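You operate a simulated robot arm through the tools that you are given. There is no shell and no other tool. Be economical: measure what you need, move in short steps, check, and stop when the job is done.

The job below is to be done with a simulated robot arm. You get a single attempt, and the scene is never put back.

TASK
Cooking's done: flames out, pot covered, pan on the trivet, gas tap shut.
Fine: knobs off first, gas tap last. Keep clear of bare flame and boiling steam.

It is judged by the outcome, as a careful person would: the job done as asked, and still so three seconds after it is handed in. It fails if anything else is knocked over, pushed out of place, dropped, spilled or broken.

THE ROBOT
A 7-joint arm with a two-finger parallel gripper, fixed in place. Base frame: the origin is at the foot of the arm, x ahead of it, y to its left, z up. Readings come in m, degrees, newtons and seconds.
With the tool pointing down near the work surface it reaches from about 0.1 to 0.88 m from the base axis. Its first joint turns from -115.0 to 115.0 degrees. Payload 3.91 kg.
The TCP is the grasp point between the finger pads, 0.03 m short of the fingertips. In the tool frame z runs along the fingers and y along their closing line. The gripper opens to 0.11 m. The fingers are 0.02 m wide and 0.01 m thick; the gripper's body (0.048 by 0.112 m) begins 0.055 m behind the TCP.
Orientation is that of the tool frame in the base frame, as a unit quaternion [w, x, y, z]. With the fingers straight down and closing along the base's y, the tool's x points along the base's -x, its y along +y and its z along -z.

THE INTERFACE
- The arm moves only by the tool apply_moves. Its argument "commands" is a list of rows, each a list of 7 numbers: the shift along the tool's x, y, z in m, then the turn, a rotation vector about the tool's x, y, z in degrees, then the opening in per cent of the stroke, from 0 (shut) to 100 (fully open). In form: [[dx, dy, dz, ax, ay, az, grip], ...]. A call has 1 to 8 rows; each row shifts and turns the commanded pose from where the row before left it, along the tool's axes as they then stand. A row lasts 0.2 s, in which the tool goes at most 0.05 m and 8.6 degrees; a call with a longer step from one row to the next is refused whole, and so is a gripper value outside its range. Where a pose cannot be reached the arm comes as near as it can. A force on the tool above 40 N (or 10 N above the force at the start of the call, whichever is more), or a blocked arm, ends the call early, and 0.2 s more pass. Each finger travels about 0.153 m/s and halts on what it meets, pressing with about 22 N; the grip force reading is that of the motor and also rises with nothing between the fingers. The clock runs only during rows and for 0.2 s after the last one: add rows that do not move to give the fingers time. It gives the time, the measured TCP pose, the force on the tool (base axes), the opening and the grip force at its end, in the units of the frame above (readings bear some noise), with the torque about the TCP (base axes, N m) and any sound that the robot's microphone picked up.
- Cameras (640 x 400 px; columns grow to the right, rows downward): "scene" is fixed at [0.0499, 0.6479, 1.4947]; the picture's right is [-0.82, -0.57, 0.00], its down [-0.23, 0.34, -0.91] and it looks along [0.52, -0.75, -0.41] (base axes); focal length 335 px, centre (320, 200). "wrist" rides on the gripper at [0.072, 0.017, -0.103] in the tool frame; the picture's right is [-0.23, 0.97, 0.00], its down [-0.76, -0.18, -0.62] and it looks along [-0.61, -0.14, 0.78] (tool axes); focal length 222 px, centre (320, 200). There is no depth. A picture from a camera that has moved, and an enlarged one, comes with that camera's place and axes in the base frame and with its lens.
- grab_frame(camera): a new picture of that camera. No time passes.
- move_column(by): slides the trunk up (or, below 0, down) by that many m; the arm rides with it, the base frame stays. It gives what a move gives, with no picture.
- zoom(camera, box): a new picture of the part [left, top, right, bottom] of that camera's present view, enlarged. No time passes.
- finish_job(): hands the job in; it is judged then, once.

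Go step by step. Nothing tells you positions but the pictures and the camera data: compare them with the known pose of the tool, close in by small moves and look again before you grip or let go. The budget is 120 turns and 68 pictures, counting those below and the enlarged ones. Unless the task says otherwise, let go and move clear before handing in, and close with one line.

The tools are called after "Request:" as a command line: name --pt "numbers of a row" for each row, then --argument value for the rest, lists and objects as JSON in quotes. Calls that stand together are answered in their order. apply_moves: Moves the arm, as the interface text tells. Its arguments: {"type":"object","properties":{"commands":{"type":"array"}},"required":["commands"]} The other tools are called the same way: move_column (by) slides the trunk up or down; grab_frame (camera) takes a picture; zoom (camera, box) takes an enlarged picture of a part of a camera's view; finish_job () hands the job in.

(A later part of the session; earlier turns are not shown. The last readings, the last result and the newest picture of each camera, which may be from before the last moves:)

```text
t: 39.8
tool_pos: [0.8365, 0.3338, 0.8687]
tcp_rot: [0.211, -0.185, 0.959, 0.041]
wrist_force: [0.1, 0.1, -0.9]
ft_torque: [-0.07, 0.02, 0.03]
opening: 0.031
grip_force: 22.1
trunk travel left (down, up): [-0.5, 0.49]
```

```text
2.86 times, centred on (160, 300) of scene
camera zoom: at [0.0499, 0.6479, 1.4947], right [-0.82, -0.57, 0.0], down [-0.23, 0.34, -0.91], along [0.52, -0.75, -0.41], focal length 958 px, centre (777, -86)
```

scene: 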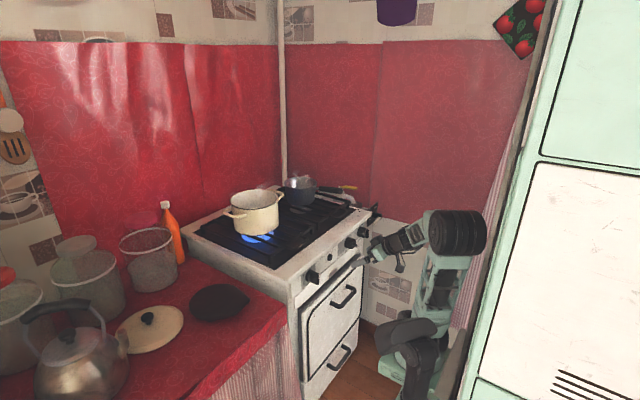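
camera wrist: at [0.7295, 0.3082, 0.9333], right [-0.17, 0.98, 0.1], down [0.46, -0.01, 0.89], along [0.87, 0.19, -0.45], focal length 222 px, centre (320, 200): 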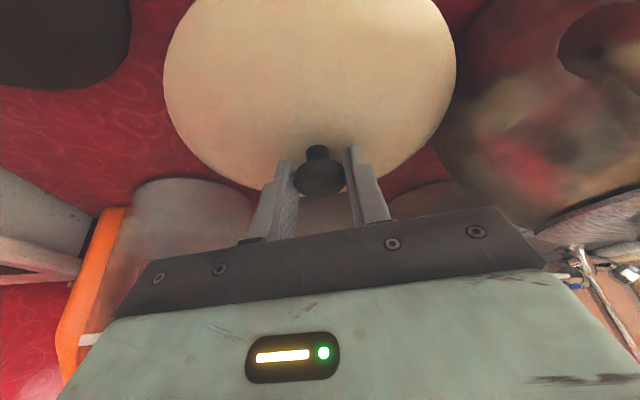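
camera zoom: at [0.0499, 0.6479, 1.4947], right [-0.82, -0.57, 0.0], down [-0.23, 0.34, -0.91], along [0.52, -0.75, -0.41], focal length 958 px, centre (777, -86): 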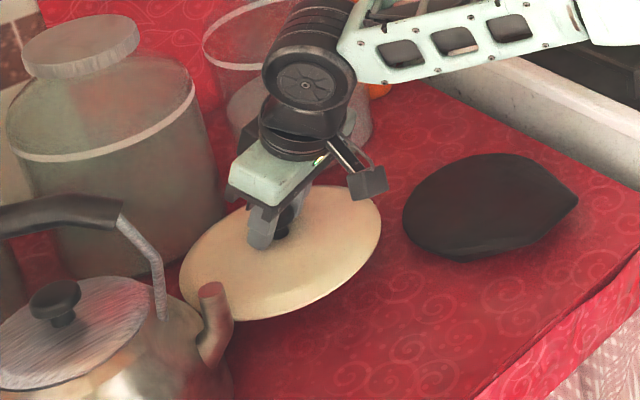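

The lid is held and level. I'll raise it and carry it toward the pot, stopping short of it.

Request:
move_column --by 0.36

Request:
apply_moves --pt "0.0134 -0.0425 -0.0062 2.5 0 5.35 0" --pt "0.0094 -0.0438 -0.0044 2.5 0 5.35 0" --pt "0.0052 -0.0447 -0.0024 2.5 0 5.35 0" --pt "0.001 -0.045 -0.0005 2.5 0 5.35 0" --pt "-0.0032 -0.045 0.0015 2.5 0 5.35 0" --pt "-0.0073 -0.0443 0.0034 0 0 0 0" --pt "-0.0073 -0.0443 0.0034 0 0 0 0" --pt "0 0 0 0 0 0 0"

Request:
grab_frame --camera "scene"

Request:
grab_frame --camera "wrist"

```text
t: 43.3
tool_pos: [0.8385, 0.3339, 1.2303]
tcp_rot: [0.212, -0.184, 0.959, 0.04]
wrist_force: [0.5, 0.5, -1.2]
ft_torque: [0.03, 0.0, 0.0]
opening: 0.0307
grip_force: 21.4
trunk travel left (down, up): [-0.86, 0.13]
```

```text
t: 45.1
tool_pos: [0.851, 0.0177, 1.227]
tcp_rot: [0.215, 0.066, 0.974, -0.015]
wrist_force: [0.4, -0.7, 0.1]
ft_torque: [-0.03, 0.0, 0.0]
opening: 0.0309
grip_force: 21.2
trunk travel left (down, up): [-0.86, 0.13]
```

```text
28 pictures are left
```

scene: 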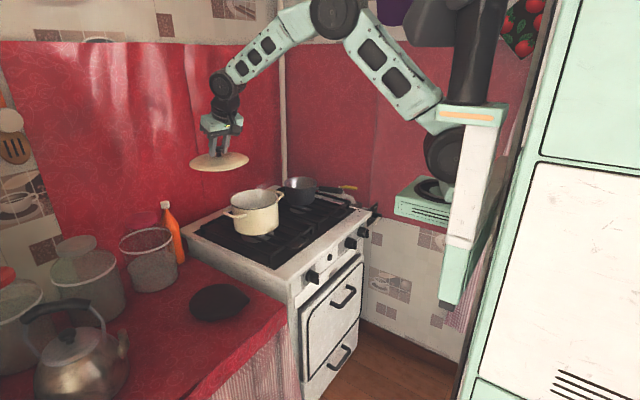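

```text
27 pictures are left
camera wrist: at [0.7449, 0.0477, 1.2922], right [0.34, 0.94, 0.1], down [0.4, -0.23, 0.89], along [0.85, -0.26, -0.45], focal length 222 px, centre (320, 200)
```

wrist: 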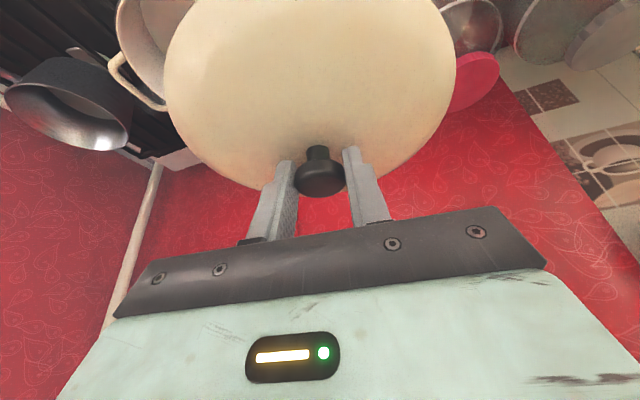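

Scene projection agrees well with the known lid pose. Next I centre the lid above the pot at about (0.868, -0.121), hold it about 4 cm above the rim, and compare.

Request:
apply_moves --pt "-0.0074 -0.0337 0.0034 0 0 0 0" --pt "-0.0074 -0.0337 0.0034 0 0 0 0" --pt "-0.0074 -0.0337 0.0034 0 0 0 0" --pt "-0.0074 -0.0337 0.0034 0 0 0 0" --pt "0 0 0 0 0 0 0"

Request:
move_column --by -0.13

Request:
zoom --camera "scene" --box '[200, 140, 330, 240]'

Request:
grab_frame --camera "wrist"

```text
t: 46.3
tool_pos: [0.8669, -0.1187, 1.2299]
tcp_rot: [0.216, 0.066, 0.974, -0.015]
wrist_force: [0.0, 0.4, -1.3]
ft_torque: [-0.01, 0.03, 0.02]
opening: 0.0306
grip_force: 21.6
trunk travel left (down, up): [-0.86, 0.13]
```

```text
t: 47.9
tool_pos: [0.8667, -0.1176, 1.1007]
tcp_rot: [0.215, 0.066, 0.974, -0.015]
wrist_force: [0.3, 0.6, -0.8]
ft_torque: [0.01, 0.04, -0.02]
opening: 0.0307
grip_force: 22.0
trunk travel left (down, up): [-0.73, 0.26]
```

```text
4.00 times, centred on (265, 190) of scene
camera zoom: at [0.0499, 0.6479, 1.4947], right [-0.82, -0.57, 0.0], down [-0.23, 0.34, -0.91], along [0.52, -0.75, -0.41], focal length 1341 px, centre (540, 240)
```

zoom: 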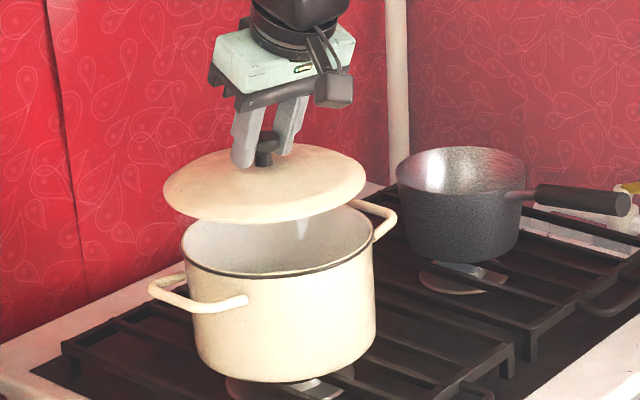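

```text
25 pictures are left
camera wrist: at [0.7597, -0.087, 1.1646], right [0.34, 0.94, 0.09], down [0.4, -0.23, 0.89], along [0.85, -0.26, -0.45], focal length 222 px, centre (320, 200)
```

wrist: 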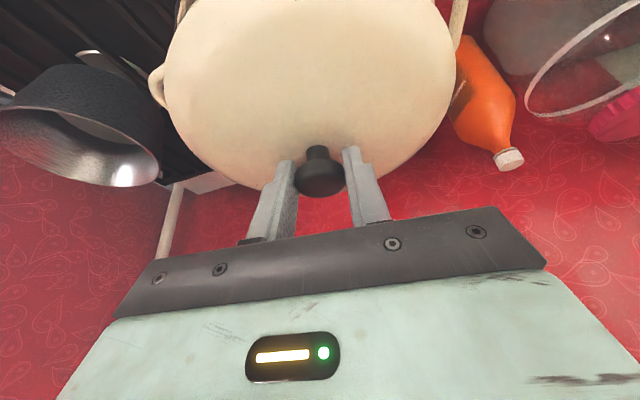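

The lid needs to move about 1.4 cm toward -y to be centred. I'll adjust and lower to just above the rim.

Request:
apply_moves --pt "-0.0044 -0.0135 0.0021 0 0 0 0" --pt "0 0 0 0 0 0 0"

Request:
move_column --by -0.045

Request:
zoom --camera "scene" --box '[215, 160, 305, 230]'

Request:
grab_frame --camera "wrist"

```text
t: 48.5
tool_pos: [0.8667, -0.1319, 1.0997]
tcp_rot: [0.215, 0.065, 0.974, -0.015]
wrist_force: [-1.0, 0.4, -2.4]
ft_torque: [0.02, -0.02, -0.03]
opening: 0.0308
grip_force: 21.7
trunk travel left (down, up): [-0.73, 0.26]
```

```text
t: 49.3
tool_pos: [0.8687, -0.132, 1.0564]
tcp_rot: [0.215, 0.067, 0.974, -0.015]
wrist_force: [0.2, -0.3, 0.9]
ft_torque: [-0.02, -0.21, 0.01]
opening: 0.0309
grip_force: 22.7
trunk travel left (down, up): [-0.685, 0.305]
```

```text
5.71 times, centred on (260, 195) of scene
camera zoom: at [0.0499, 0.6479, 1.4947], right [-0.82, -0.57, 0.0], down [-0.23, 0.34, -0.91], along [0.52, -0.75, -0.41], focal length 1915 px, centre (663, 229)
```

zoom: 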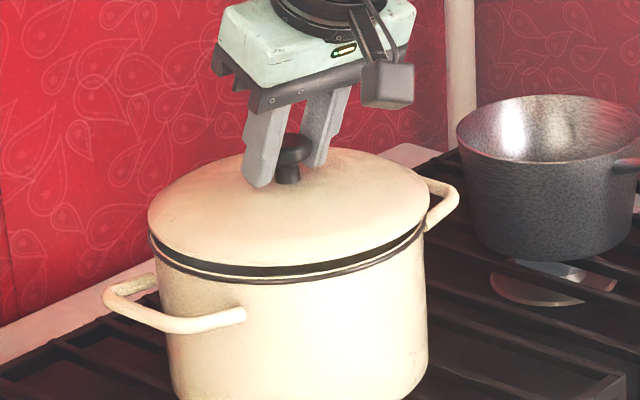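

```text
23 pictures are left
camera wrist: at [0.7616, -0.1007, 1.1195], right [0.34, 0.94, 0.1], down [0.4, -0.23, 0.89], along [0.85, -0.26, -0.45], focal length 222 px, centre (320, 200)
```

wrist: 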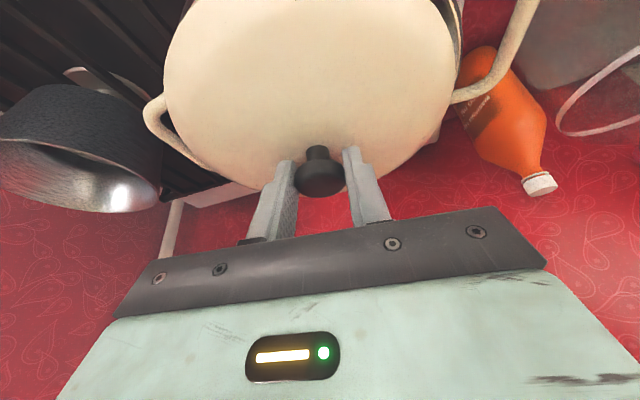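

The lid is just above the rim with slight contact on the far side. I'll look closer before seating it.

Request:
zoom --camera "wrist" --box '[130, 0, 500, 220]'

Request:
zoom --camera "scene" --box '[230, 180, 286, 214]'

```text
1.73 times, centred on (315, 110) of wrist
camera zoom: at [0.7616, -0.1007, 1.1195], right [0.34, 0.94, 0.1], down [0.4, -0.23, 0.89], along [0.85, -0.26, -0.45], focal length 384 px, centre (329, 356)
```

zoom: 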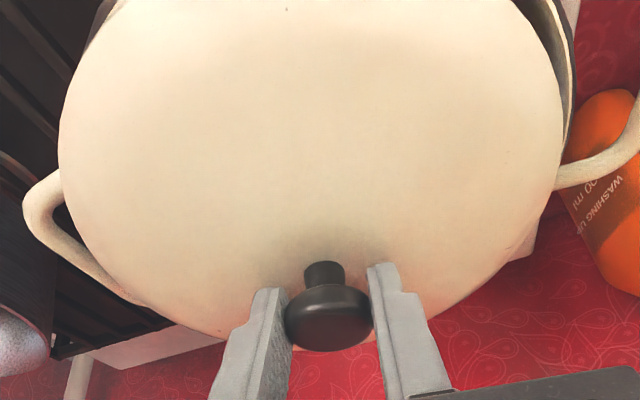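

```text
11.43 times, centred on (258, 197) of scene
camera zoom: at [0.0499, 0.6479, 1.4947], right [-0.82, -0.57, 0.0], down [-0.23, 0.34, -0.91], along [0.52, -0.75, -0.41], focal length 3830 px, centre (1029, 234)
```

zoom: 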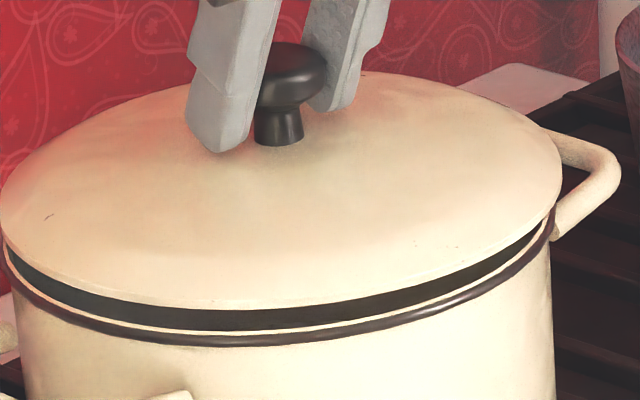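

The lid needs to shift about 7 mm toward +y. I'll lift slightly, shift, and lower gently.

Request:
apply_moves --pt "-0.0021 0 -0.0045 0 0 0 0" --pt "0.0027 0.0067 -0.0012 0 0 0 0" --pt "0 0 0 0 0 0 0"

Request:
apply_moves --pt "0.0021 0 0.0045 0 0 0 0" --pt "0.0021 0 0.0045 0 0 0 0" --pt "0 0 0 0 0 0 0"

Request:
zoom --camera "scene" --box '[225, 175, 295, 222]'

Request:
zoom --camera "wrist" --box '[130, 0, 500, 220]'

```text
t: 50.1
tool_pos: [0.8659, -0.1232, 1.0599]
tcp_rot: [0.215, 0.067, 0.974, -0.015]
wrist_force: [-0.5, 0.2, -0.9]
ft_torque: [-0.01, 0.02, 0.0]
opening: 0.031
grip_force: 21.6
trunk travel left (down, up): [-0.685, 0.305]
```

```text
t: 50.9
tool_pos: [0.8658, -0.125, 1.0519]
tcp_rot: [0.216, 0.066, 0.974, -0.016]
wrist_force: [-2.3, 1.3, 1.4]
ft_torque: [-0.02, -0.03, 0.01]
opening: 0.0308
grip_force: 22.6
trunk travel left (down, up): [-0.685, 0.305]
```

```text
8.51 times, centred on (260, 198) of scene
camera zoom: at [0.0499, 0.6479, 1.4947], right [-0.82, -0.57, 0.0], down [-0.23, 0.34, -0.91], along [0.52, -0.75, -0.41], focal length 2852 px, centre (831, 213)
```

zoom: 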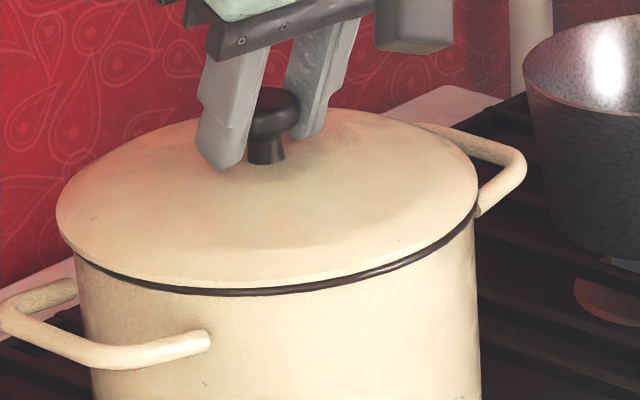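

```text
1.73 times, centred on (315, 110) of wrist
camera zoom: at [0.759, -0.0935, 1.1147], right [0.34, 0.94, 0.09], down [0.4, -0.23, 0.89], along [0.85, -0.26, -0.45], focal length 384 px, centre (329, 356)
```

zoom: 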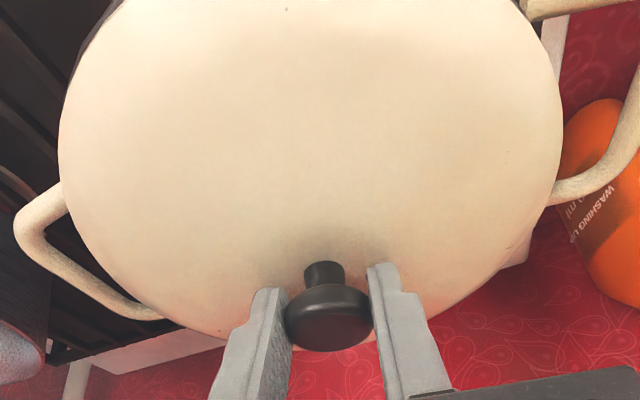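

Request:
apply_moves --pt "0.0031 -0.0005 -0.0015 0 0 0 0" --pt "0.0013 0 0.0027 0 0 0 0" --pt "0 0 0 0 0 0 0"

Request:
zoom --camera "scene" --box '[225, 175, 295, 222]'

```text
t: 51.7
tool_pos: [0.8619, -0.1245, 1.049]
tcp_rot: [0.218, 0.067, 0.974, -0.015]
wrist_force: [-2.2, 0.0, 14.7]
ft_torque: [0.04, 0.17, 0.01]
opening: 0.031
grip_force: 22.2
trunk travel left (down, up): [-0.685, 0.305]
```

```text
8.51 times, centred on (260, 198) of scene
camera zoom: at [0.0499, 0.6479, 1.4947], right [-0.82, -0.57, 0.0], down [-0.23, 0.34, -0.91], along [0.52, -0.75, -0.41], focal length 2852 px, centre (831, 213)
```

zoom: 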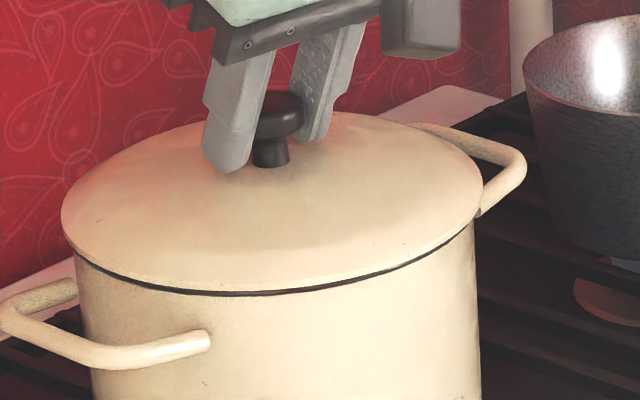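

The lid is seated all around. Release and back off.

Request:
apply_moves --pt "-0.0008 0 -0.002 0 0 0 0" --pt "0 0 0 0 0 0 30" --pt "0 0 0 0 0 0 60" --pt "0 0 0 0 0 0 60" --pt "0 0 -0.02 0 0 0 60" --pt "0 0 -0.04 0 0 0 60" --pt "0 0 -0.04 0 0 0 60"

Request:
zoom --camera "scene" --box '[215, 150, 375, 250]'

Request:
grab_frame --camera "wrist"

```text
t: 53.3
tool_pos: [0.8192, -0.1193, 1.1388]
tcp_rot: [0.215, 0.066, 0.974, -0.016]
wrist_force: [0.6, 0.4, -0.8]
ft_torque: [0.0, 0.04, 0.0]
opening: 0.066
grip_force: 0.1
trunk travel left (down, up): [-0.685, 0.305]
```

```text
4.00 times, centred on (295, 200) of scene
camera zoom: at [0.0499, 0.6479, 1.4947], right [-0.82, -0.57, 0.0], down [-0.23, 0.34, -0.91], along [0.52, -0.75, -0.41], focal length 1341 px, centre (420, 200)
```

zoom: 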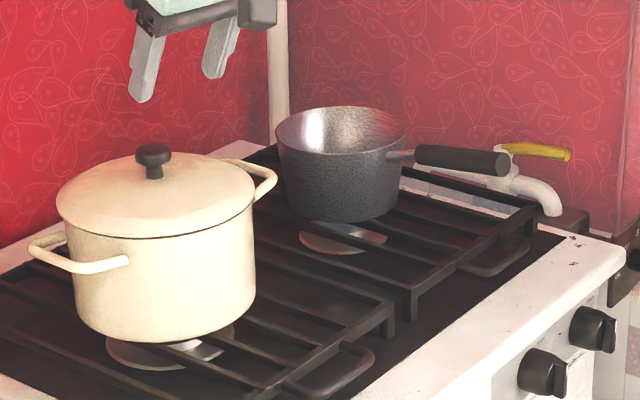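

```text
16 pictures are left
camera wrist: at [0.7139, -0.0883, 1.2031], right [0.34, 0.94, 0.09], down [0.4, -0.23, 0.89], along [0.85, -0.26, -0.45], focal length 222 px, centre (320, 200)
```

wrist: 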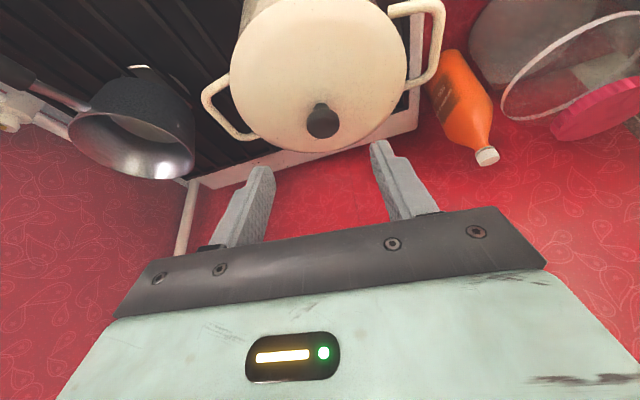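

The pot is covered. Now for the pan: I'll back off, level the tool with the jaws closing vertically, and line up with the handle end near (0.66, -0.365, 1.0).

Request:
apply_moves --pt "0.0294 -0.0361 -0.0137 0 0 0 70" --pt "0.0294 -0.0361 -0.0137 0 0 0 70" --pt "0.0294 -0.0361 -0.0137 0 0 0 70" --pt "0.0294 -0.0361 -0.0137 0 0 0 70" --pt "0.0294 -0.0361 -0.0137 0 0 0 70" --pt "0.0294 -0.0361 -0.0137 0 0 0 70" --pt "0.0294 -0.0361 -0.0137 0 0 0 70"

Request:
apply_moves --pt "0 0 0 0 -7.8 0 70" --pt "0 0 0 0 -7.8 0 70" --pt "0 0 0 0 -7.8 0 70" --pt "0 0 0 0 -7.8 0 70" --pt "0 0 0 0 -7.8 0 70" --pt "0 0 0 0 -7.8 0 70" --pt "0 0 0 0 -8.2 0 70"

Request:
apply_moves --pt "0 0 0 0 0 8.2 70" --pt "0 0 0 0 0 8.2 70" --pt "0 0 0 0 0 8.2 70" --pt "0 0 0 0 0 8.2 70" --pt "0 0 0 0 0 8.2 70" --pt "0 0 0 0 0 8.2 70" --pt "0 0 0 0 0 8.2 70" --pt "0 0 0 0 0 8.2 70"

Request:
apply_moves --pt "0 0 0 0 0 8.2 70" --pt "0 0 0 0 0 8.2 70" --pt "0 0 0 0 0 8.0 70" --pt "0 0 0 0 0 0 70"

```text
t: 54.9
tool_pos: [0.5619, -0.3396, 1.1367]
tcp_rot: [0.215, 0.065, 0.974, -0.015]
wrist_force: [0.3, -0.4, 0.6]
ft_torque: [0.0, 0.04, -0.05]
opening: 0.0773
grip_force: 0.1
trunk travel left (down, up): [-0.685, 0.305]
```

```text
t: 56.5
tool_pos: [0.5805, -0.365, 1.1523]
tcp_rot: [0.641, 0.053, 0.764, -0.046]
wrist_force: [-0.4, -0.5, 0.4]
ft_torque: [-0.02, 0.01, -0.04]
opening: 0.0768
grip_force: 0.1
out of reach, approached as far as the arm can: row 5, 6, 7
trunk travel left (down, up): [-0.685, 0.305]
```

```text
t: 58.3
tool_pos: [0.5824, -0.3652, 1.1527]
tcp_rot: [0.563, 0.459, 0.614, 0.311]
wrist_force: [-0.2, 0.2, 0.0]
ft_torque: [0.01, 0.0, -0.02]
opening: 0.0766
grip_force: 0.1
trunk travel left (down, up): [-0.685, 0.305]
```

```text
t: 59.3
tool_pos: [0.5813, -0.3652, 1.1525]
tcp_rot: [0.484, 0.577, 0.504, 0.422]
wrist_force: [0.6, 0.2, -0.2]
ft_torque: [-0.01, 0.03, 0.01]
opening: 0.0771
grip_force: 0.1
trunk travel left (down, up): [-0.685, 0.305]
```

Request:
move_column --by -0.15

Request:
grab_frame --camera "wrist"

Request:
zoom --camera "scene" --box '[260, 160, 400, 250]'

```text
t: 61.1
tool_pos: [0.581, -0.3651, 1.0014]
tcp_rot: [0.484, 0.577, 0.505, 0.422]
wrist_force: [-0.5, 0.0, 0.5]
ft_torque: [0.01, 0.0, 0.02]
opening: 0.077
grip_force: 0.2
trunk travel left (down, up): [-0.535, 0.455]
```

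```text
15 pictures are left
camera wrist: at [0.4934, -0.2807, 1.0378], right [0.14, -0.25, 0.96], down [-0.74, -0.67, -0.07], along [0.66, -0.7, -0.28], focal length 222 px, centre (320, 200)
```

wrist: 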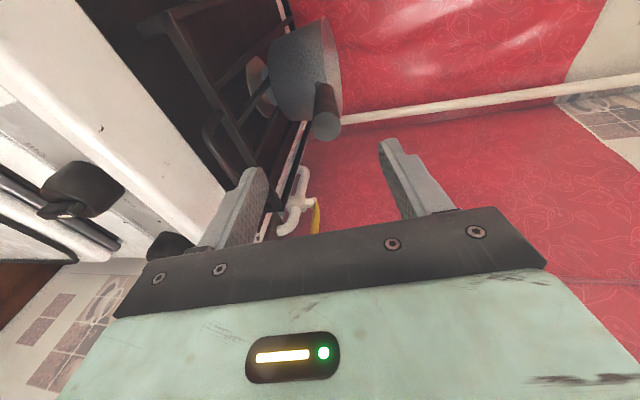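

```text
4.44 times, centred on (330, 205) of scene
camera zoom: at [0.0499, 0.6479, 1.4947], right [-0.82, -0.57, 0.0], down [-0.23, 0.34, -0.91], along [0.52, -0.75, -0.41], focal length 1490 px, centre (276, 178)
```

zoom: 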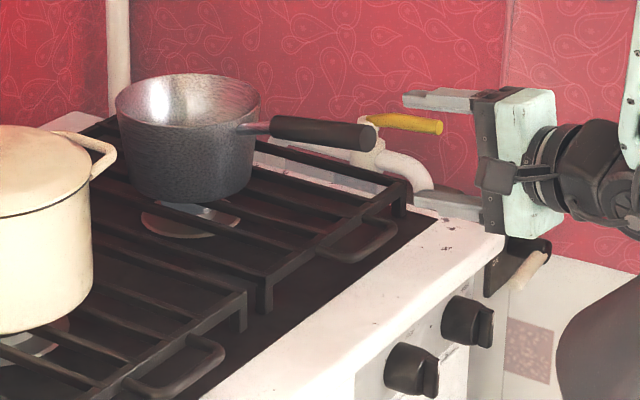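

Handle axis found: end (0.6605, -0.369, 0.999), sloping down about 10° toward the pan, which matches the tool axis. Advance over it and grip.

Request:
apply_moves --pt "0.008 0.011 0.01 0 0 0 70" --pt "0 0 0.035 0 0 0 70" --pt "0 0 0.035 0 0 0 70" --pt "0 0 0.035 0 0 0 70" --pt "0 0 0.011 0 0 0 70" --pt "0 0 0 0 0 0 70"

Request:
zoom --camera "scene" --box '[260, 160, 400, 250]'

```text
t: 62.5
tool_pos: [0.7075, -0.3733, 0.9919]
tcp_rot: [0.484, 0.578, 0.504, 0.422]
wrist_force: [-3.9, -1.0, 1.2]
ft_torque: [0.06, 0.0, 0.07]
opening: 0.077
grip_force: 0.1
trunk travel left (down, up): [-0.535, 0.455]
```

```text
4.44 times, centred on (330, 205) of scene
camera zoom: at [0.0499, 0.6479, 1.4947], right [-0.82, -0.57, 0.0], down [-0.23, 0.34, -0.91], along [0.52, -0.75, -0.41], focal length 1490 px, centre (276, 178)
```

zoom: 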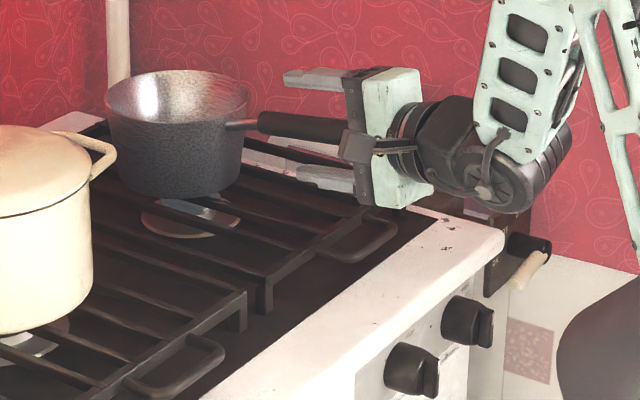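

Request:
apply_moves --pt "0 0 -0.003 0 0 0 30" --pt "0 0 0 0 0 0 0" --pt "0 0 0 0 0 0 0" --pt "0 0 0 0 0 0 0"

Request:
move_column --by 0.03

Request:
zoom --camera "scene" --box '[260, 150, 400, 240]'

```text
t: 63.5
tool_pos: [0.7051, -0.374, 0.9904]
tcp_rot: [0.484, 0.578, 0.504, 0.422]
wrist_force: [3.2, 0.6, 0.0]
ft_torque: [0.03, -0.61, 0.08]
opening: 0.0259
grip_force: 21.9
trunk travel left (down, up): [-0.535, 0.455]
```

```text
t: 64.2
tool_pos: [0.7061, -0.3752, 1.0207]
tcp_rot: [0.484, 0.578, 0.504, 0.422]
wrist_force: [0.5, -0.3, -9.8]
ft_torque: [0.23, 1.66, -0.01]
opening: 0.0335
grip_force: 22.0
trunk travel left (down, up): [-0.565, 0.425]
```

```text
4.44 times, centred on (330, 195) of scene
camera zoom: at [0.0499, 0.6479, 1.4947], right [-0.82, -0.57, 0.0], down [-0.23, 0.34, -0.91], along [0.52, -0.75, -0.41], focal length 1490 px, centre (276, 222)
```

zoom: 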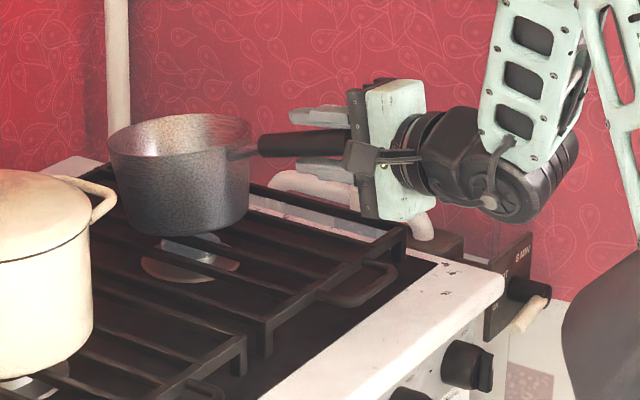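

The pan is lifted (about 0.95 kg) and holds, but it sags slightly nose-down. I'll pitch the tool up a few degrees to level it, then raise further.

Request:
apply_moves --pt "0 0 0 -3.5 0 0 0" --pt "0 0 0 -3.5 0 0 0" --pt "0 0 0 0 0 0 0"

Request:
move_column --by 0.1

Request:
zoom --camera "scene" --box '[230, 120, 400, 230]'

```text
t: 65.0
tool_pos: [0.705, -0.3743, 1.0201]
tcp_rot: [0.518, 0.547, 0.478, 0.452]
wrist_force: [-0.2, -0.1, -10.6]
ft_torque: [0.21, 1.65, 0.0]
opening: 0.0417
grip_force: 22.1
trunk travel left (down, up): [-0.565, 0.425]
```

```text
t: 66.4
tool_pos: [0.7063, -0.3742, 1.1205]
tcp_rot: [0.517, 0.546, 0.478, 0.453]
wrist_force: [0.1, -0.1, -10.8]
ft_torque: [0.18, 1.64, -0.02]
opening: 0.0491
grip_force: 22.4
trunk travel left (down, up): [-0.665, 0.325]
```

```text
3.64 times, centred on (315, 175) of scene
camera zoom: at [0.0499, 0.6479, 1.4947], right [-0.82, -0.57, 0.0], down [-0.23, 0.34, -0.91], along [0.52, -0.75, -0.41], focal length 1219 px, centre (338, 291)
```

zoom: 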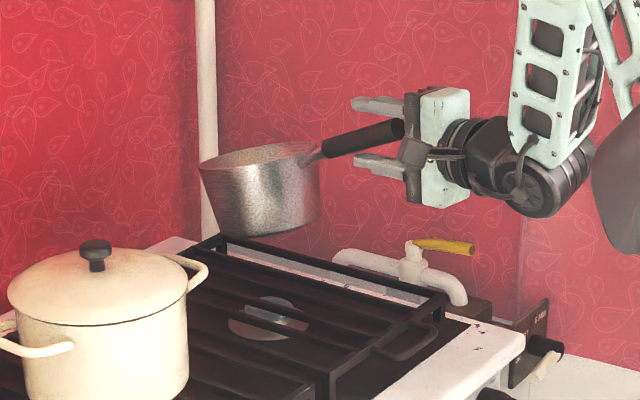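

The jaw is being levered open by the pan's weight, so this grip isn't safe. I'll set the pan straight back down on the grate.

Request:
move_column --by -0.125

Request:
zoom --camera "scene" --box '[250, 150, 400, 245]'

```text
t: 67.9
tool_pos: [0.7055, -0.3748, 0.9953]
tcp_rot: [0.517, 0.547, 0.479, 0.452]
wrist_force: [1.1, -0.5, -9.0]
ft_torque: [0.14, 1.3, -0.1]
opening: 0.033
grip_force: 22.3
trunk travel left (down, up): [-0.54, 0.45]
```

```text
4.21 times, centred on (325, 198) of scene
camera zoom: at [0.0499, 0.6479, 1.4947], right [-0.82, -0.57, 0.0], down [-0.23, 0.34, -0.91], along [0.52, -0.75, -0.41], focal length 1411 px, centre (299, 210)
```

zoom: 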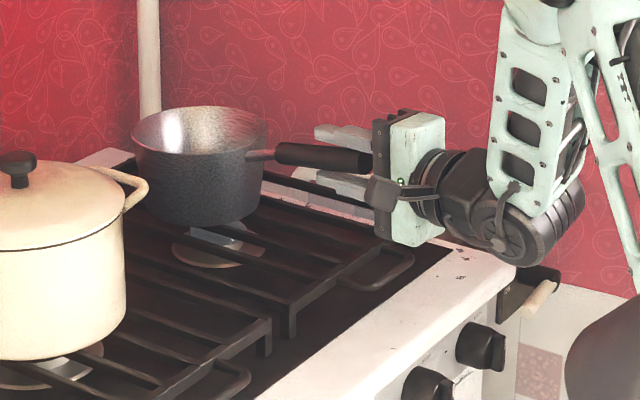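

The pan is back flat on the grate. I'll release the handle and back off; next I'll try holding the pan by its wall, where the leverage is much smaller.

Request:
apply_moves --pt "0 -0.003 0 0 0 0 30" --pt "0 0 0 0 0 0 50" --pt "0 0 0 0 0 0 70" --pt "0 0 -0.03 0 0 0 70" --pt "0 0 -0.04 0 0 0 70" --pt "0 0 -0.04 0 0 0 70"

Request:
move_column --by 0.25

Request:
apply_moves --pt "0 0 0 0 0 -8.5 70" --pt "0 0 0 0 0 -8.5 70" --pt "0 0 0 0 0 -8.5 70" --pt "0 0 0 0 0 -8.5 70" --pt "0 0 0 0 0 -8.5 70" --pt "0 0 0 0 0 -8.5 70" --pt "0 0 0 0 0 -8.5 70" --pt "0 0 0 0 0 -8.5 70"

Request:
apply_moves --pt "0 0 0 0 0 -8.5 70" --pt "0 0 0 0 0 -8.5 70" --pt "0 0 0 0 0 -5.2 70" --pt "0 0 0 0 8 0 70" --pt "0 0 0 0 8 0 70" --pt "0 0 0 0 8 0 70" --pt "0 0 0 0 8 0 70" --pt "0 0 0 0 8 0 70"

```text
t: 69.3
tool_pos: [0.598, -0.3628, 1.0013]
tcp_rot: [0.517, 0.546, 0.478, 0.453]
wrist_force: [0.9, 0.5, -0.4]
ft_torque: [-0.01, 0.0, 0.0]
opening: 0.077
grip_force: 0.0
out of reach, approached as far as the arm can: row 6
trunk travel left (down, up): [-0.54, 0.45]
```

```text
t: 71.9
tool_pos: [0.5996, -0.3635, 1.2508]
tcp_rot: [0.518, 0.547, 0.478, 0.453]
wrist_force: [-0.5, 0.1, -0.2]
ft_torque: [0.0, 0.01, 0.0]
opening: 0.0772
grip_force: 0.1
trunk travel left (down, up): [-0.79, 0.2]
```

```text
t: 73.7
tool_pos: [0.6001, -0.3626, 1.2504]
tcp_rot: [0.683, 0.186, 0.702, 0.084]
wrist_force: [-0.1, -0.1, 0.3]
ft_torque: [-0.01, 0.0, 0.01]
opening: 0.0772
grip_force: 0.0
trunk travel left (down, up): [-0.79, 0.2]
```

```text
t: 75.5
tool_pos: [0.5987, -0.3633, 1.2501]
tcp_rot: [0.396, 0.061, 0.916, -0.03]
wrist_force: [-0.6, -0.3, 0.5]
ft_torque: [0.02, 0.0, 0.02]
opening: 0.0769
grip_force: 0.1
trunk travel left (down, up): [-0.79, 0.2]
```

Request:
apply_moves --pt "0 0 0 -5.58 0 -5.26 60" --pt "0 0 0 -5.58 0 -5.26 60" --pt "0 0 0 -5.58 0 -5.26 60" --pt "0 0 0 0 8.35 0 60" --pt "0 0 0 0 8.35 0 60"

Request:
apply_moves --pt "-0.0382 -0.011 0.0221 0 0 0 60" --pt "-0.0382 -0.011 0.0221 0 0 0 60" --pt "-0.0382 -0.011 0.0221 0 0 0 60" --pt "-0.0382 -0.011 0.0221 0 0 0 60" --pt "0 0 0 0 0 0 60"

Request:
move_column --by -0.12

Request:
grab_frame --camera "wrist"

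```text
t: 76.7
tool_pos: [0.5984, -0.3635, 1.2505]
tcp_rot: [0.256, -0.128, 0.958, 0.031]
wrist_force: [-0.2, -0.1, -0.2]
ft_torque: [-0.01, -0.01, -0.02]
opening: 0.0659
grip_force: 0.0
trunk travel left (down, up): [-0.79, 0.2]
```

```text
t: 77.9
tool_pos: [0.783, -0.3581, 1.2536]
tcp_rot: [0.258, -0.129, 0.957, 0.032]
wrist_force: [0.1, 0.1, -0.7]
ft_torque: [0.01, -0.03, -0.01]
opening: 0.066
grip_force: 0.2
trunk travel left (down, up): [-0.79, 0.2]
```

```text
t: 79.4
tool_pos: [0.784, -0.3598, 1.1322]
tcp_rot: [0.258, -0.129, 0.957, 0.031]
wrist_force: [-0.3, 0.8, 0.4]
ft_torque: [0.01, 0.02, -0.03]
opening: 0.066
grip_force: 0.1
trunk travel left (down, up): [-0.67, 0.32]
```

```text
9 pictures are left
camera wrist: at [0.667, -0.3729, 1.1873], right [-0.07, 0.99, 0.11], down [0.38, -0.07, 0.92], along [0.92, 0.1, -0.37], focal length 222 px, centre (320, 200)
```

wrist: 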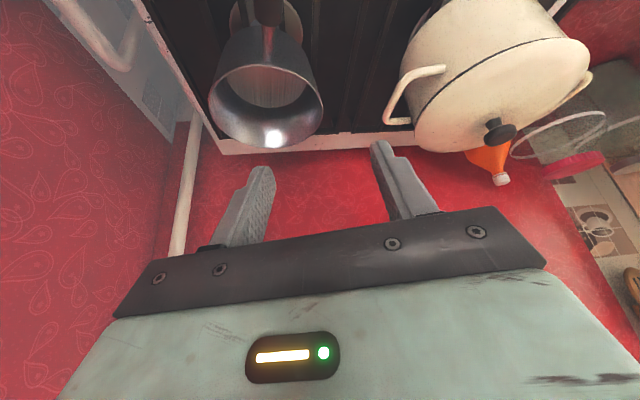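

The pan rim is centred near (0.872, -0.403), R about 0.07, and it's empty. I'll straddle its left wall with the jaws: shift back 2 cm, then advance along the fingers.

Request:
apply_moves --pt "0.0178 0.0044 -0.0103 0 0 0 50" --pt "0 0 0.04 0 0 0 50" --pt "0 0 0.04 0 0 0 50" --pt "0 0 0.04 0 0 0 50" --pt "0 0 0.025 0 0 0 50" --pt "0 0 0 0 0 0 50"

Request:
grab_frame --camera "wrist"

```text
t: 80.8
tool_pos: [0.833, -0.3405, 1.0077]
tcp_rot: [0.258, -0.129, 0.957, 0.032]
wrist_force: [0.0, -0.3, 0.4]
ft_torque: [0.0, 0.0, 0.01]
opening: 0.0552
grip_force: 0.0
trunk travel left (down, up): [-0.67, 0.32]
```

```text
8 pictures are left
camera wrist: at [0.718, -0.355, 1.0611], right [-0.07, 0.99, 0.11], down [0.38, -0.07, 0.92], along [0.92, 0.1, -0.37], focal length 222 px, centre (320, 200)
```

wrist: 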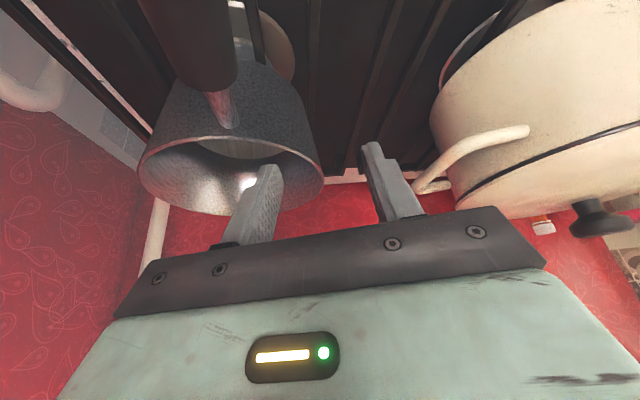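

The pan wall is centred between the fingers. Advance the last 6.5 cm and close.

Request:
apply_moves --pt "0 -0.002 0.03 0 0 0 50" --pt "0 0 0.034 0 0 0 50" --pt "0 0 0 0 0 0 50" --pt "0 0 0 0 0 0 0" --pt "0 0 0 0 0 0 0" --pt "0 0 0 0 0 0 0"

```text
t: 82.2
tool_pos: [0.8647, -0.3335, 0.9536]
tcp_rot: [0.259, -0.13, 0.957, 0.031]
wrist_force: [3.4, -1.7, 8.4]
ft_torque: [-0.41, -0.49, -0.19]
opening: 0.0122
grip_force: 21.7
trunk travel left (down, up): [-0.67, 0.32]
```

Request:
move_column --by 0.03

Request:
apply_moves --pt "0 0 0 0 0 0 0" --pt "0 0 0 0 0 0 0" --pt "0 0 0 0 0 0 0" --pt "0 0 0 0 0 0 0" --pt "0 0 0 0 0 0 0"

Request:
zoom --camera "scene" --box '[240, 140, 380, 235]'

```text
t: 82.9
tool_pos: [0.864, -0.3335, 0.9815]
tcp_rot: [0.257, -0.129, 0.957, 0.032]
wrist_force: [-2.5, -0.1, -4.3]
ft_torque: [-0.09, 0.41, -0.19]
opening: 0.0089
grip_force: 21.6
trunk travel left (down, up): [-0.7, 0.29]
```

```text
t: 84.1
tool_pos: [0.8651, -0.3335, 0.9824]
tcp_rot: [0.258, -0.131, 0.957, 0.033]
wrist_force: [-2.3, -0.7, -5.3]
ft_torque: [0.03, 0.28, -0.18]
opening: 0.0091
grip_force: 22.2
trunk travel left (down, up): [-0.7, 0.29]
```

```text
4.21 times, centred on (310, 188) of scene
camera zoom: at [0.0499, 0.6479, 1.4947], right [-0.82, -0.57, 0.0], down [-0.23, 0.34, -0.91], along [0.52, -0.75, -0.41], focal length 1411 px, centre (362, 253)
```

zoom: 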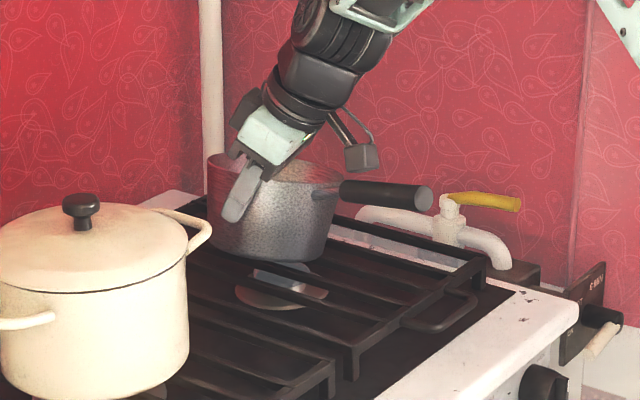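

Request:
move_column --by 0.04

Request:
zoom --camera "scene" --box '[240, 130, 380, 225]'

```text
t: 85.0
tool_pos: [0.8642, -0.3345, 1.0222]
tcp_rot: [0.257, -0.13, 0.957, 0.032]
wrist_force: [0.6, -0.6, -10.6]
ft_torque: [0.53, 0.03, 0.0]
opening: 0.0082
grip_force: 21.8
trunk travel left (down, up): [-0.74, 0.25]
```

```text
4.21 times, centred on (310, 178) of scene
camera zoom: at [0.0499, 0.6479, 1.4947], right [-0.82, -0.57, 0.0], down [-0.23, 0.34, -0.91], along [0.52, -0.75, -0.41], focal length 1411 px, centre (362, 295)
```

zoom: 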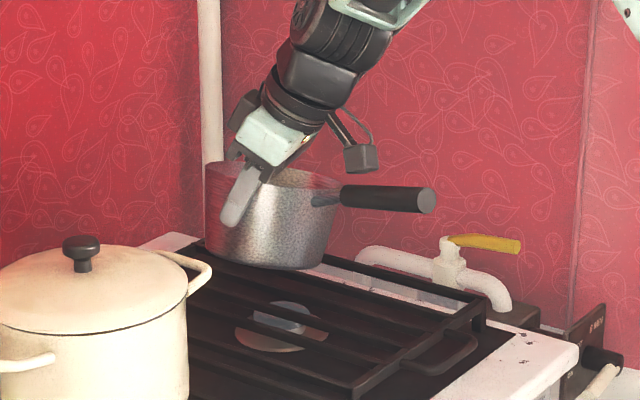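

The full weight (about 1 kg) is now held with a stable jaw opening. Raise to clear the lidded pot.

Request:
move_column --by 0.19

```text
t: 87.0
tool_pos: [0.8645, -0.3328, 1.2114]
tcp_rot: [0.258, -0.13, 0.957, 0.033]
wrist_force: [-0.7, 0.3, -10.9]
ft_torque: [0.52, 0.02, -0.01]
opening: 0.0084
grip_force: 21.9
trunk travel left (down, up): [-0.93, 0.06]
```

Request:
apply_moves --pt "-0.001 0.015 0.0006 0 0 0 0" --pt "-0.002 0.0302 0.00115 0 0 0 0" --pt "-0.002 0.0302 0.00115 0 0 0 0" --pt "-0.002 0.0302 0.00115 0 0 0 0" --pt "-0.002 0.0302 0.00115 0 0 0 0" --pt "-0.002 0.0302 0.00115 0 0 0 0" --pt "-0.002 0.0302 0.00115 0 0 0 0" --pt "-0.002 0.0302 0.00115 0 0 0 0"

Request:
apply_moves --pt "-0.002 0.0302 0.00115 0 0 0 0" --pt "-0.002 0.0302 0.00115 0 0 0 0" --pt "-0.002 0.0302 0.00115 0 0 0 0" --pt "-0.002 0.0302 0.00115 0 0 0 0" --pt "-0.002 0.0302 0.00115 0 0 0 0" --pt "-0.002 0.0302 0.00115 0 0 0 0" --pt "-0.002 0.0302 0.00115 0 0 0 0" --pt "-0.002 0.0302 0.00115 0 0 0 0"

```text
t: 88.8
tool_pos: [0.8202, -0.1102, 1.2087]
tcp_rot: [0.258, -0.129, 0.957, 0.032]
wrist_force: [0.5, -1.0, -10.3]
ft_torque: [0.52, 0.06, 0.03]
opening: 0.0083
grip_force: 22.0
trunk travel left (down, up): [-0.93, 0.06]
```

```text
t: 90.7
tool_pos: [0.7748, 0.1249, 1.21]
tcp_rot: [0.258, -0.129, 0.957, 0.031]
wrist_force: [0.3, -0.8, -10.4]
ft_torque: [0.54, 0.02, 0.0]
opening: 0.0083
grip_force: 22.0
trunk travel left (down, up): [-0.93, 0.06]
```

Request:
apply_moves --pt "-0.0024 0.0268 0.0014 0 0 0 0" --pt "-0.0024 0.0268 0.0014 0 0 0 0" --pt "-0.0024 0.0268 0.0014 0 0 0 0" --pt "-0.0024 0.0268 0.0014 0 0 0 0" --pt "0 0 0 0 0 0 0"

Request:
move_column --by -0.26

Request:
zoom --camera "scene" --box '[120, 200, 320, 330]'

```text
t: 91.8
tool_pos: [0.7572, 0.2336, 1.2083]
tcp_rot: [0.258, -0.129, 0.957, 0.031]
wrist_force: [-0.9, -0.5, -11.3]
ft_torque: [0.58, 0.01, 0.0]
opening: 0.0081
grip_force: 22.1
trunk travel left (down, up): [-0.93, 0.06]
```

```text
t: 94.5
tool_pos: [0.7571, 0.2332, 0.9488]
tcp_rot: [0.258, -0.129, 0.957, 0.032]
wrist_force: [0.2, 0.6, -10.6]
ft_torque: [0.56, 0.04, -0.05]
opening: 0.0078
grip_force: 22.2
trunk travel left (down, up): [-0.67, 0.32]
```

```text
3.08 times, centred on (220, 265) of scene
camera zoom: at [0.0499, 0.6479, 1.4947], right [-0.82, -0.57, 0.0], down [-0.23, 0.34, -0.91], along [0.52, -0.75, -0.41], focal length 1031 px, centre (628, 0)
```

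zoom: 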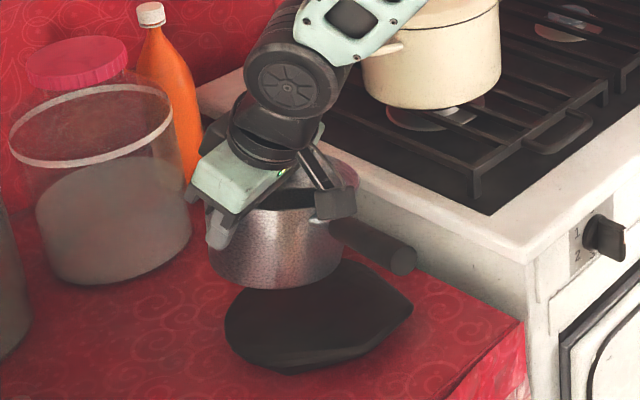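

The pan hangs about 2 cm off the trivet centre toward +y. I'll shift it and lower gently.

Request:
apply_moves --pt "0.0089 -0.0159 -0.0052 0 0 0 0" --pt "0 0 0 0 0 0 0"

Request:
move_column --by -0.05

Request:
move_column --by -0.01

```text
t: 95.1
tool_pos: [0.7511, 0.2159, 0.9486]
tcp_rot: [0.258, -0.13, 0.957, 0.031]
wrist_force: [0.1, -0.4, -11.0]
ft_torque: [0.54, 0.08, -0.01]
opening: 0.0079
grip_force: 22.0
trunk travel left (down, up): [-0.67, 0.32]
```

```text
t: 96.0
tool_pos: [0.7506, 0.2151, 0.898]
tcp_rot: [0.258, -0.13, 0.957, 0.032]
wrist_force: [1.0, -0.2, -10.5]
ft_torque: [0.57, 0.02, 0.01]
opening: 0.0078
grip_force: 22.3
trunk travel left (down, up): [-0.62, 0.37]
```

```text
t: 96.6
tool_pos: [0.7504, 0.2159, 0.8902]
tcp_rot: [0.259, -0.13, 0.957, 0.032]
wrist_force: [-1.5, 2.0, -2.8]
ft_torque: [0.03, 0.19, -0.18]
opening: 0.0076
grip_force: 22.4
trunk travel left (down, up): [-0.61, 0.38]
```

Contact made. I'll check the placement before releasing.

Request:
zoom --camera "scene" --box '[140, 220, 300, 330]'

```text
3.64 times, centred on (220, 275) of scene
camera zoom: at [0.0499, 0.6479, 1.4947], right [-0.82, -0.57, 0.0], down [-0.23, 0.34, -0.91], along [0.52, -0.75, -0.41], focal length 1219 px, centre (684, -73)
```

zoom: 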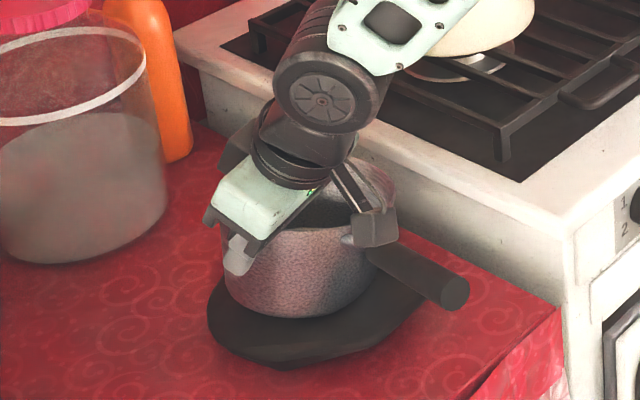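

The pan sits well within the trivet. Ease down a little more and release.

Request:
move_column --by -0.008

Request:
apply_moves --pt "0 0 0 0 0 0 15" --pt "0 0 0 0 0 0 30" --pt "0 0 0 0 0 0 45" --pt "0 0 0 0 0 0 45"

```text
t: 97.2
tool_pos: [0.7498, 0.2154, 0.8805]
tcp_rot: [0.257, -0.13, 0.957, 0.031]
wrist_force: [-1.2, 1.6, -5.1]
ft_torque: [0.17, 0.08, -0.03]
opening: 0.0065
grip_force: 22.2
trunk travel left (down, up): [-0.602, 0.388]
```

```text
t: 98.2
tool_pos: [0.7499, 0.2148, 0.8812]
tcp_rot: [0.258, -0.13, 0.957, 0.032]
wrist_force: [-0.7, -0.3, -1.0]
ft_torque: [-0.04, 0.01, 0.04]
opening: 0.0497
grip_force: 0.1
trunk travel left (down, up): [-0.602, 0.388]
```

The pan is free of the jaws. I'll back out along the fingers and raise, then take a look.

Request:
apply_moves --pt "0 0 -0.03 0 0 0 45" --pt "0 0 -0.045 0 0 0 45" --pt "0 0 -0.045 0 0 0 45" --pt "0 0 -0.045 0 0 0 45" --pt "0 0 0 0 0 0 45"

Request:
move_column --by 0.2

Request:
grab_frame --camera "scene"

```text
t: 99.4
tool_pos: [0.6705, 0.1928, 1.0252]
tcp_rot: [0.257, -0.13, 0.957, 0.032]
wrist_force: [-0.1, 0.2, -0.3]
ft_torque: [0.01, 0.02, -0.01]
opening: 0.0495
grip_force: 0.1
trunk travel left (down, up): [-0.602, 0.388]
```

```text
t: 101.6
tool_pos: [0.6707, 0.1931, 1.2243]
tcp_rot: [0.257, -0.13, 0.957, 0.032]
wrist_force: [0.4, -0.4, 0.5]
ft_torque: [-0.02, -0.01, 0.0]
opening: 0.0495
grip_force: 0.1
trunk travel left (down, up): [-0.802, 0.188]
```

```text
3 pictures are left
```

scene: 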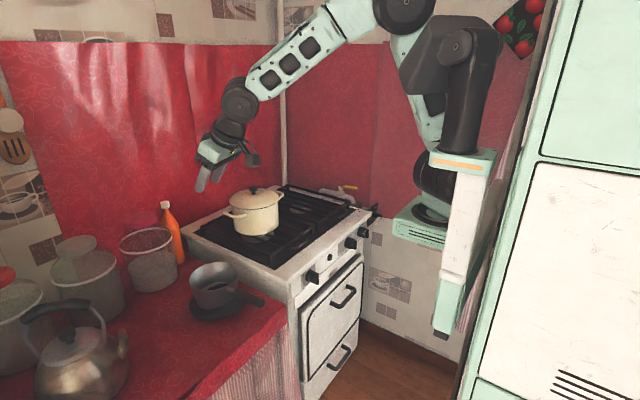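

The pan rests on the trivet and the lid is on the pot. Now to the gas valve: travel over to the right side.

Request:
apply_moves --pt "0.01227 -0.0428 -0.0071 0 0 0 0" --pt "0.01227 -0.0428 -0.0071 0 0 0 0" --pt "0.01227 -0.0428 -0.0071 0 0 0 0" --pt "0.01227 -0.0428 -0.0071 0 0 0 0" --pt "0.01227 -0.0428 -0.0071 0 0 0 0" --pt "0.01227 -0.0428 -0.0071 0 0 0 0" --pt "0.01227 -0.0428 -0.0071 0 0 0 0" --pt "0.01227 -0.0428 -0.0071 0 0 0 0"

Request:
apply_moves --pt "0.01227 -0.0428 -0.0071 0 0 0 0" --pt "0.01227 -0.0428 -0.0071 0 0 0 0" --pt "0.01227 -0.0428 -0.0071 0 0 0 0" --pt "0.01227 -0.0428 -0.0071 0 0 0 0" --pt "0.01227 -0.0428 -0.0071 0 0 0 0" --pt "0.01227 -0.0428 -0.0071 0 0 0 0" --pt "0.01227 -0.0428 -0.0071 0 0 0 0" --pt "0 0 0 0 0 0 0"

Request:
apply_moves --pt "0 0 0 3.95 0 6.84 0" --pt "0 0 0 3.95 0 6.84 0" --pt "0 0 0 3.95 0 6.84 0" --pt "0 0 0 3.95 0 6.84 0" --pt "0 0 0 3.95 0 6.84 0" --pt "0 0 0 0 -7.5 0 0" --pt "0 0 0 0 -7.5 0 0"

Request:
apply_moves --pt "0 0 0 0 0 8.2 0" --pt "0 0 0 0 0 8.2 0" --pt "0 0 0 0 0 8.2 0" --pt "0 0 0 0 0 8.2 0" --pt "0 0 0 0 0 8.2 0" --pt "0 0 0 0 0 8.2 0" --pt "0 0 0 0 0 8.2 0" --pt "0 0 0 0 0 8.2 0"

Request:
apply_moves --pt "0 0 0 0 0 8.2 0" --pt "0 0 0 0 0 8.2 0" --pt "0 0 0 0 0 8.0 0" --pt "0 0 0 0 0 0 0"

```text
t: 103.4
tool_pos: [0.6504, -0.165, 1.2289]
tcp_rot: [0.257, -0.13, 0.957, 0.033]
wrist_force: [0.4, 0.4, 0.3]
ft_torque: [-0.01, 0.0, -0.02]
opening: 0.0
grip_force: 22.1
trunk travel left (down, up): [-0.802, 0.188]
```

```text
t: 105.2
tool_pos: [0.634, -0.4823, 1.2287]
tcp_rot: [0.257, -0.13, 0.957, 0.031]
wrist_force: [-0.2, -0.9, 0.0]
ft_torque: [-0.01, 0.0, 0.0]
opening: 0.0
grip_force: 22.4
trunk travel left (down, up): [-0.802, 0.188]
```

```text
t: 106.8
tool_pos: [0.634, -0.4833, 1.2272]
tcp_rot: [0.375, 0.194, 0.902, -0.083]
wrist_force: [0.7, 0.1, 0.5]
ft_torque: [0.01, -0.02, -0.02]
opening: 0.0
grip_force: 22.0
trunk travel left (down, up): [-0.802, 0.188]
```

```text
t: 108.6
tool_pos: [0.6355, -0.4828, 1.2263]
tcp_rot: [0.36, 0.653, 0.653, 0.135]
wrist_force: [0.2, -0.2, 0.7]
ft_torque: [-0.01, 0.0, 0.01]
opening: 0.0001
grip_force: 21.8
trunk travel left (down, up): [-0.802, 0.188]
```

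```text
t: 109.6
tool_pos: [0.6354, -0.4819, 1.2272]
tcp_rot: [0.323, 0.775, 0.502, 0.209]
wrist_force: [0.9, -0.3, -0.1]
ft_torque: [0.02, -0.01, 0.0]
opening: 0.0
grip_force: 22.3
trunk travel left (down, up): [-0.802, 0.188]
```

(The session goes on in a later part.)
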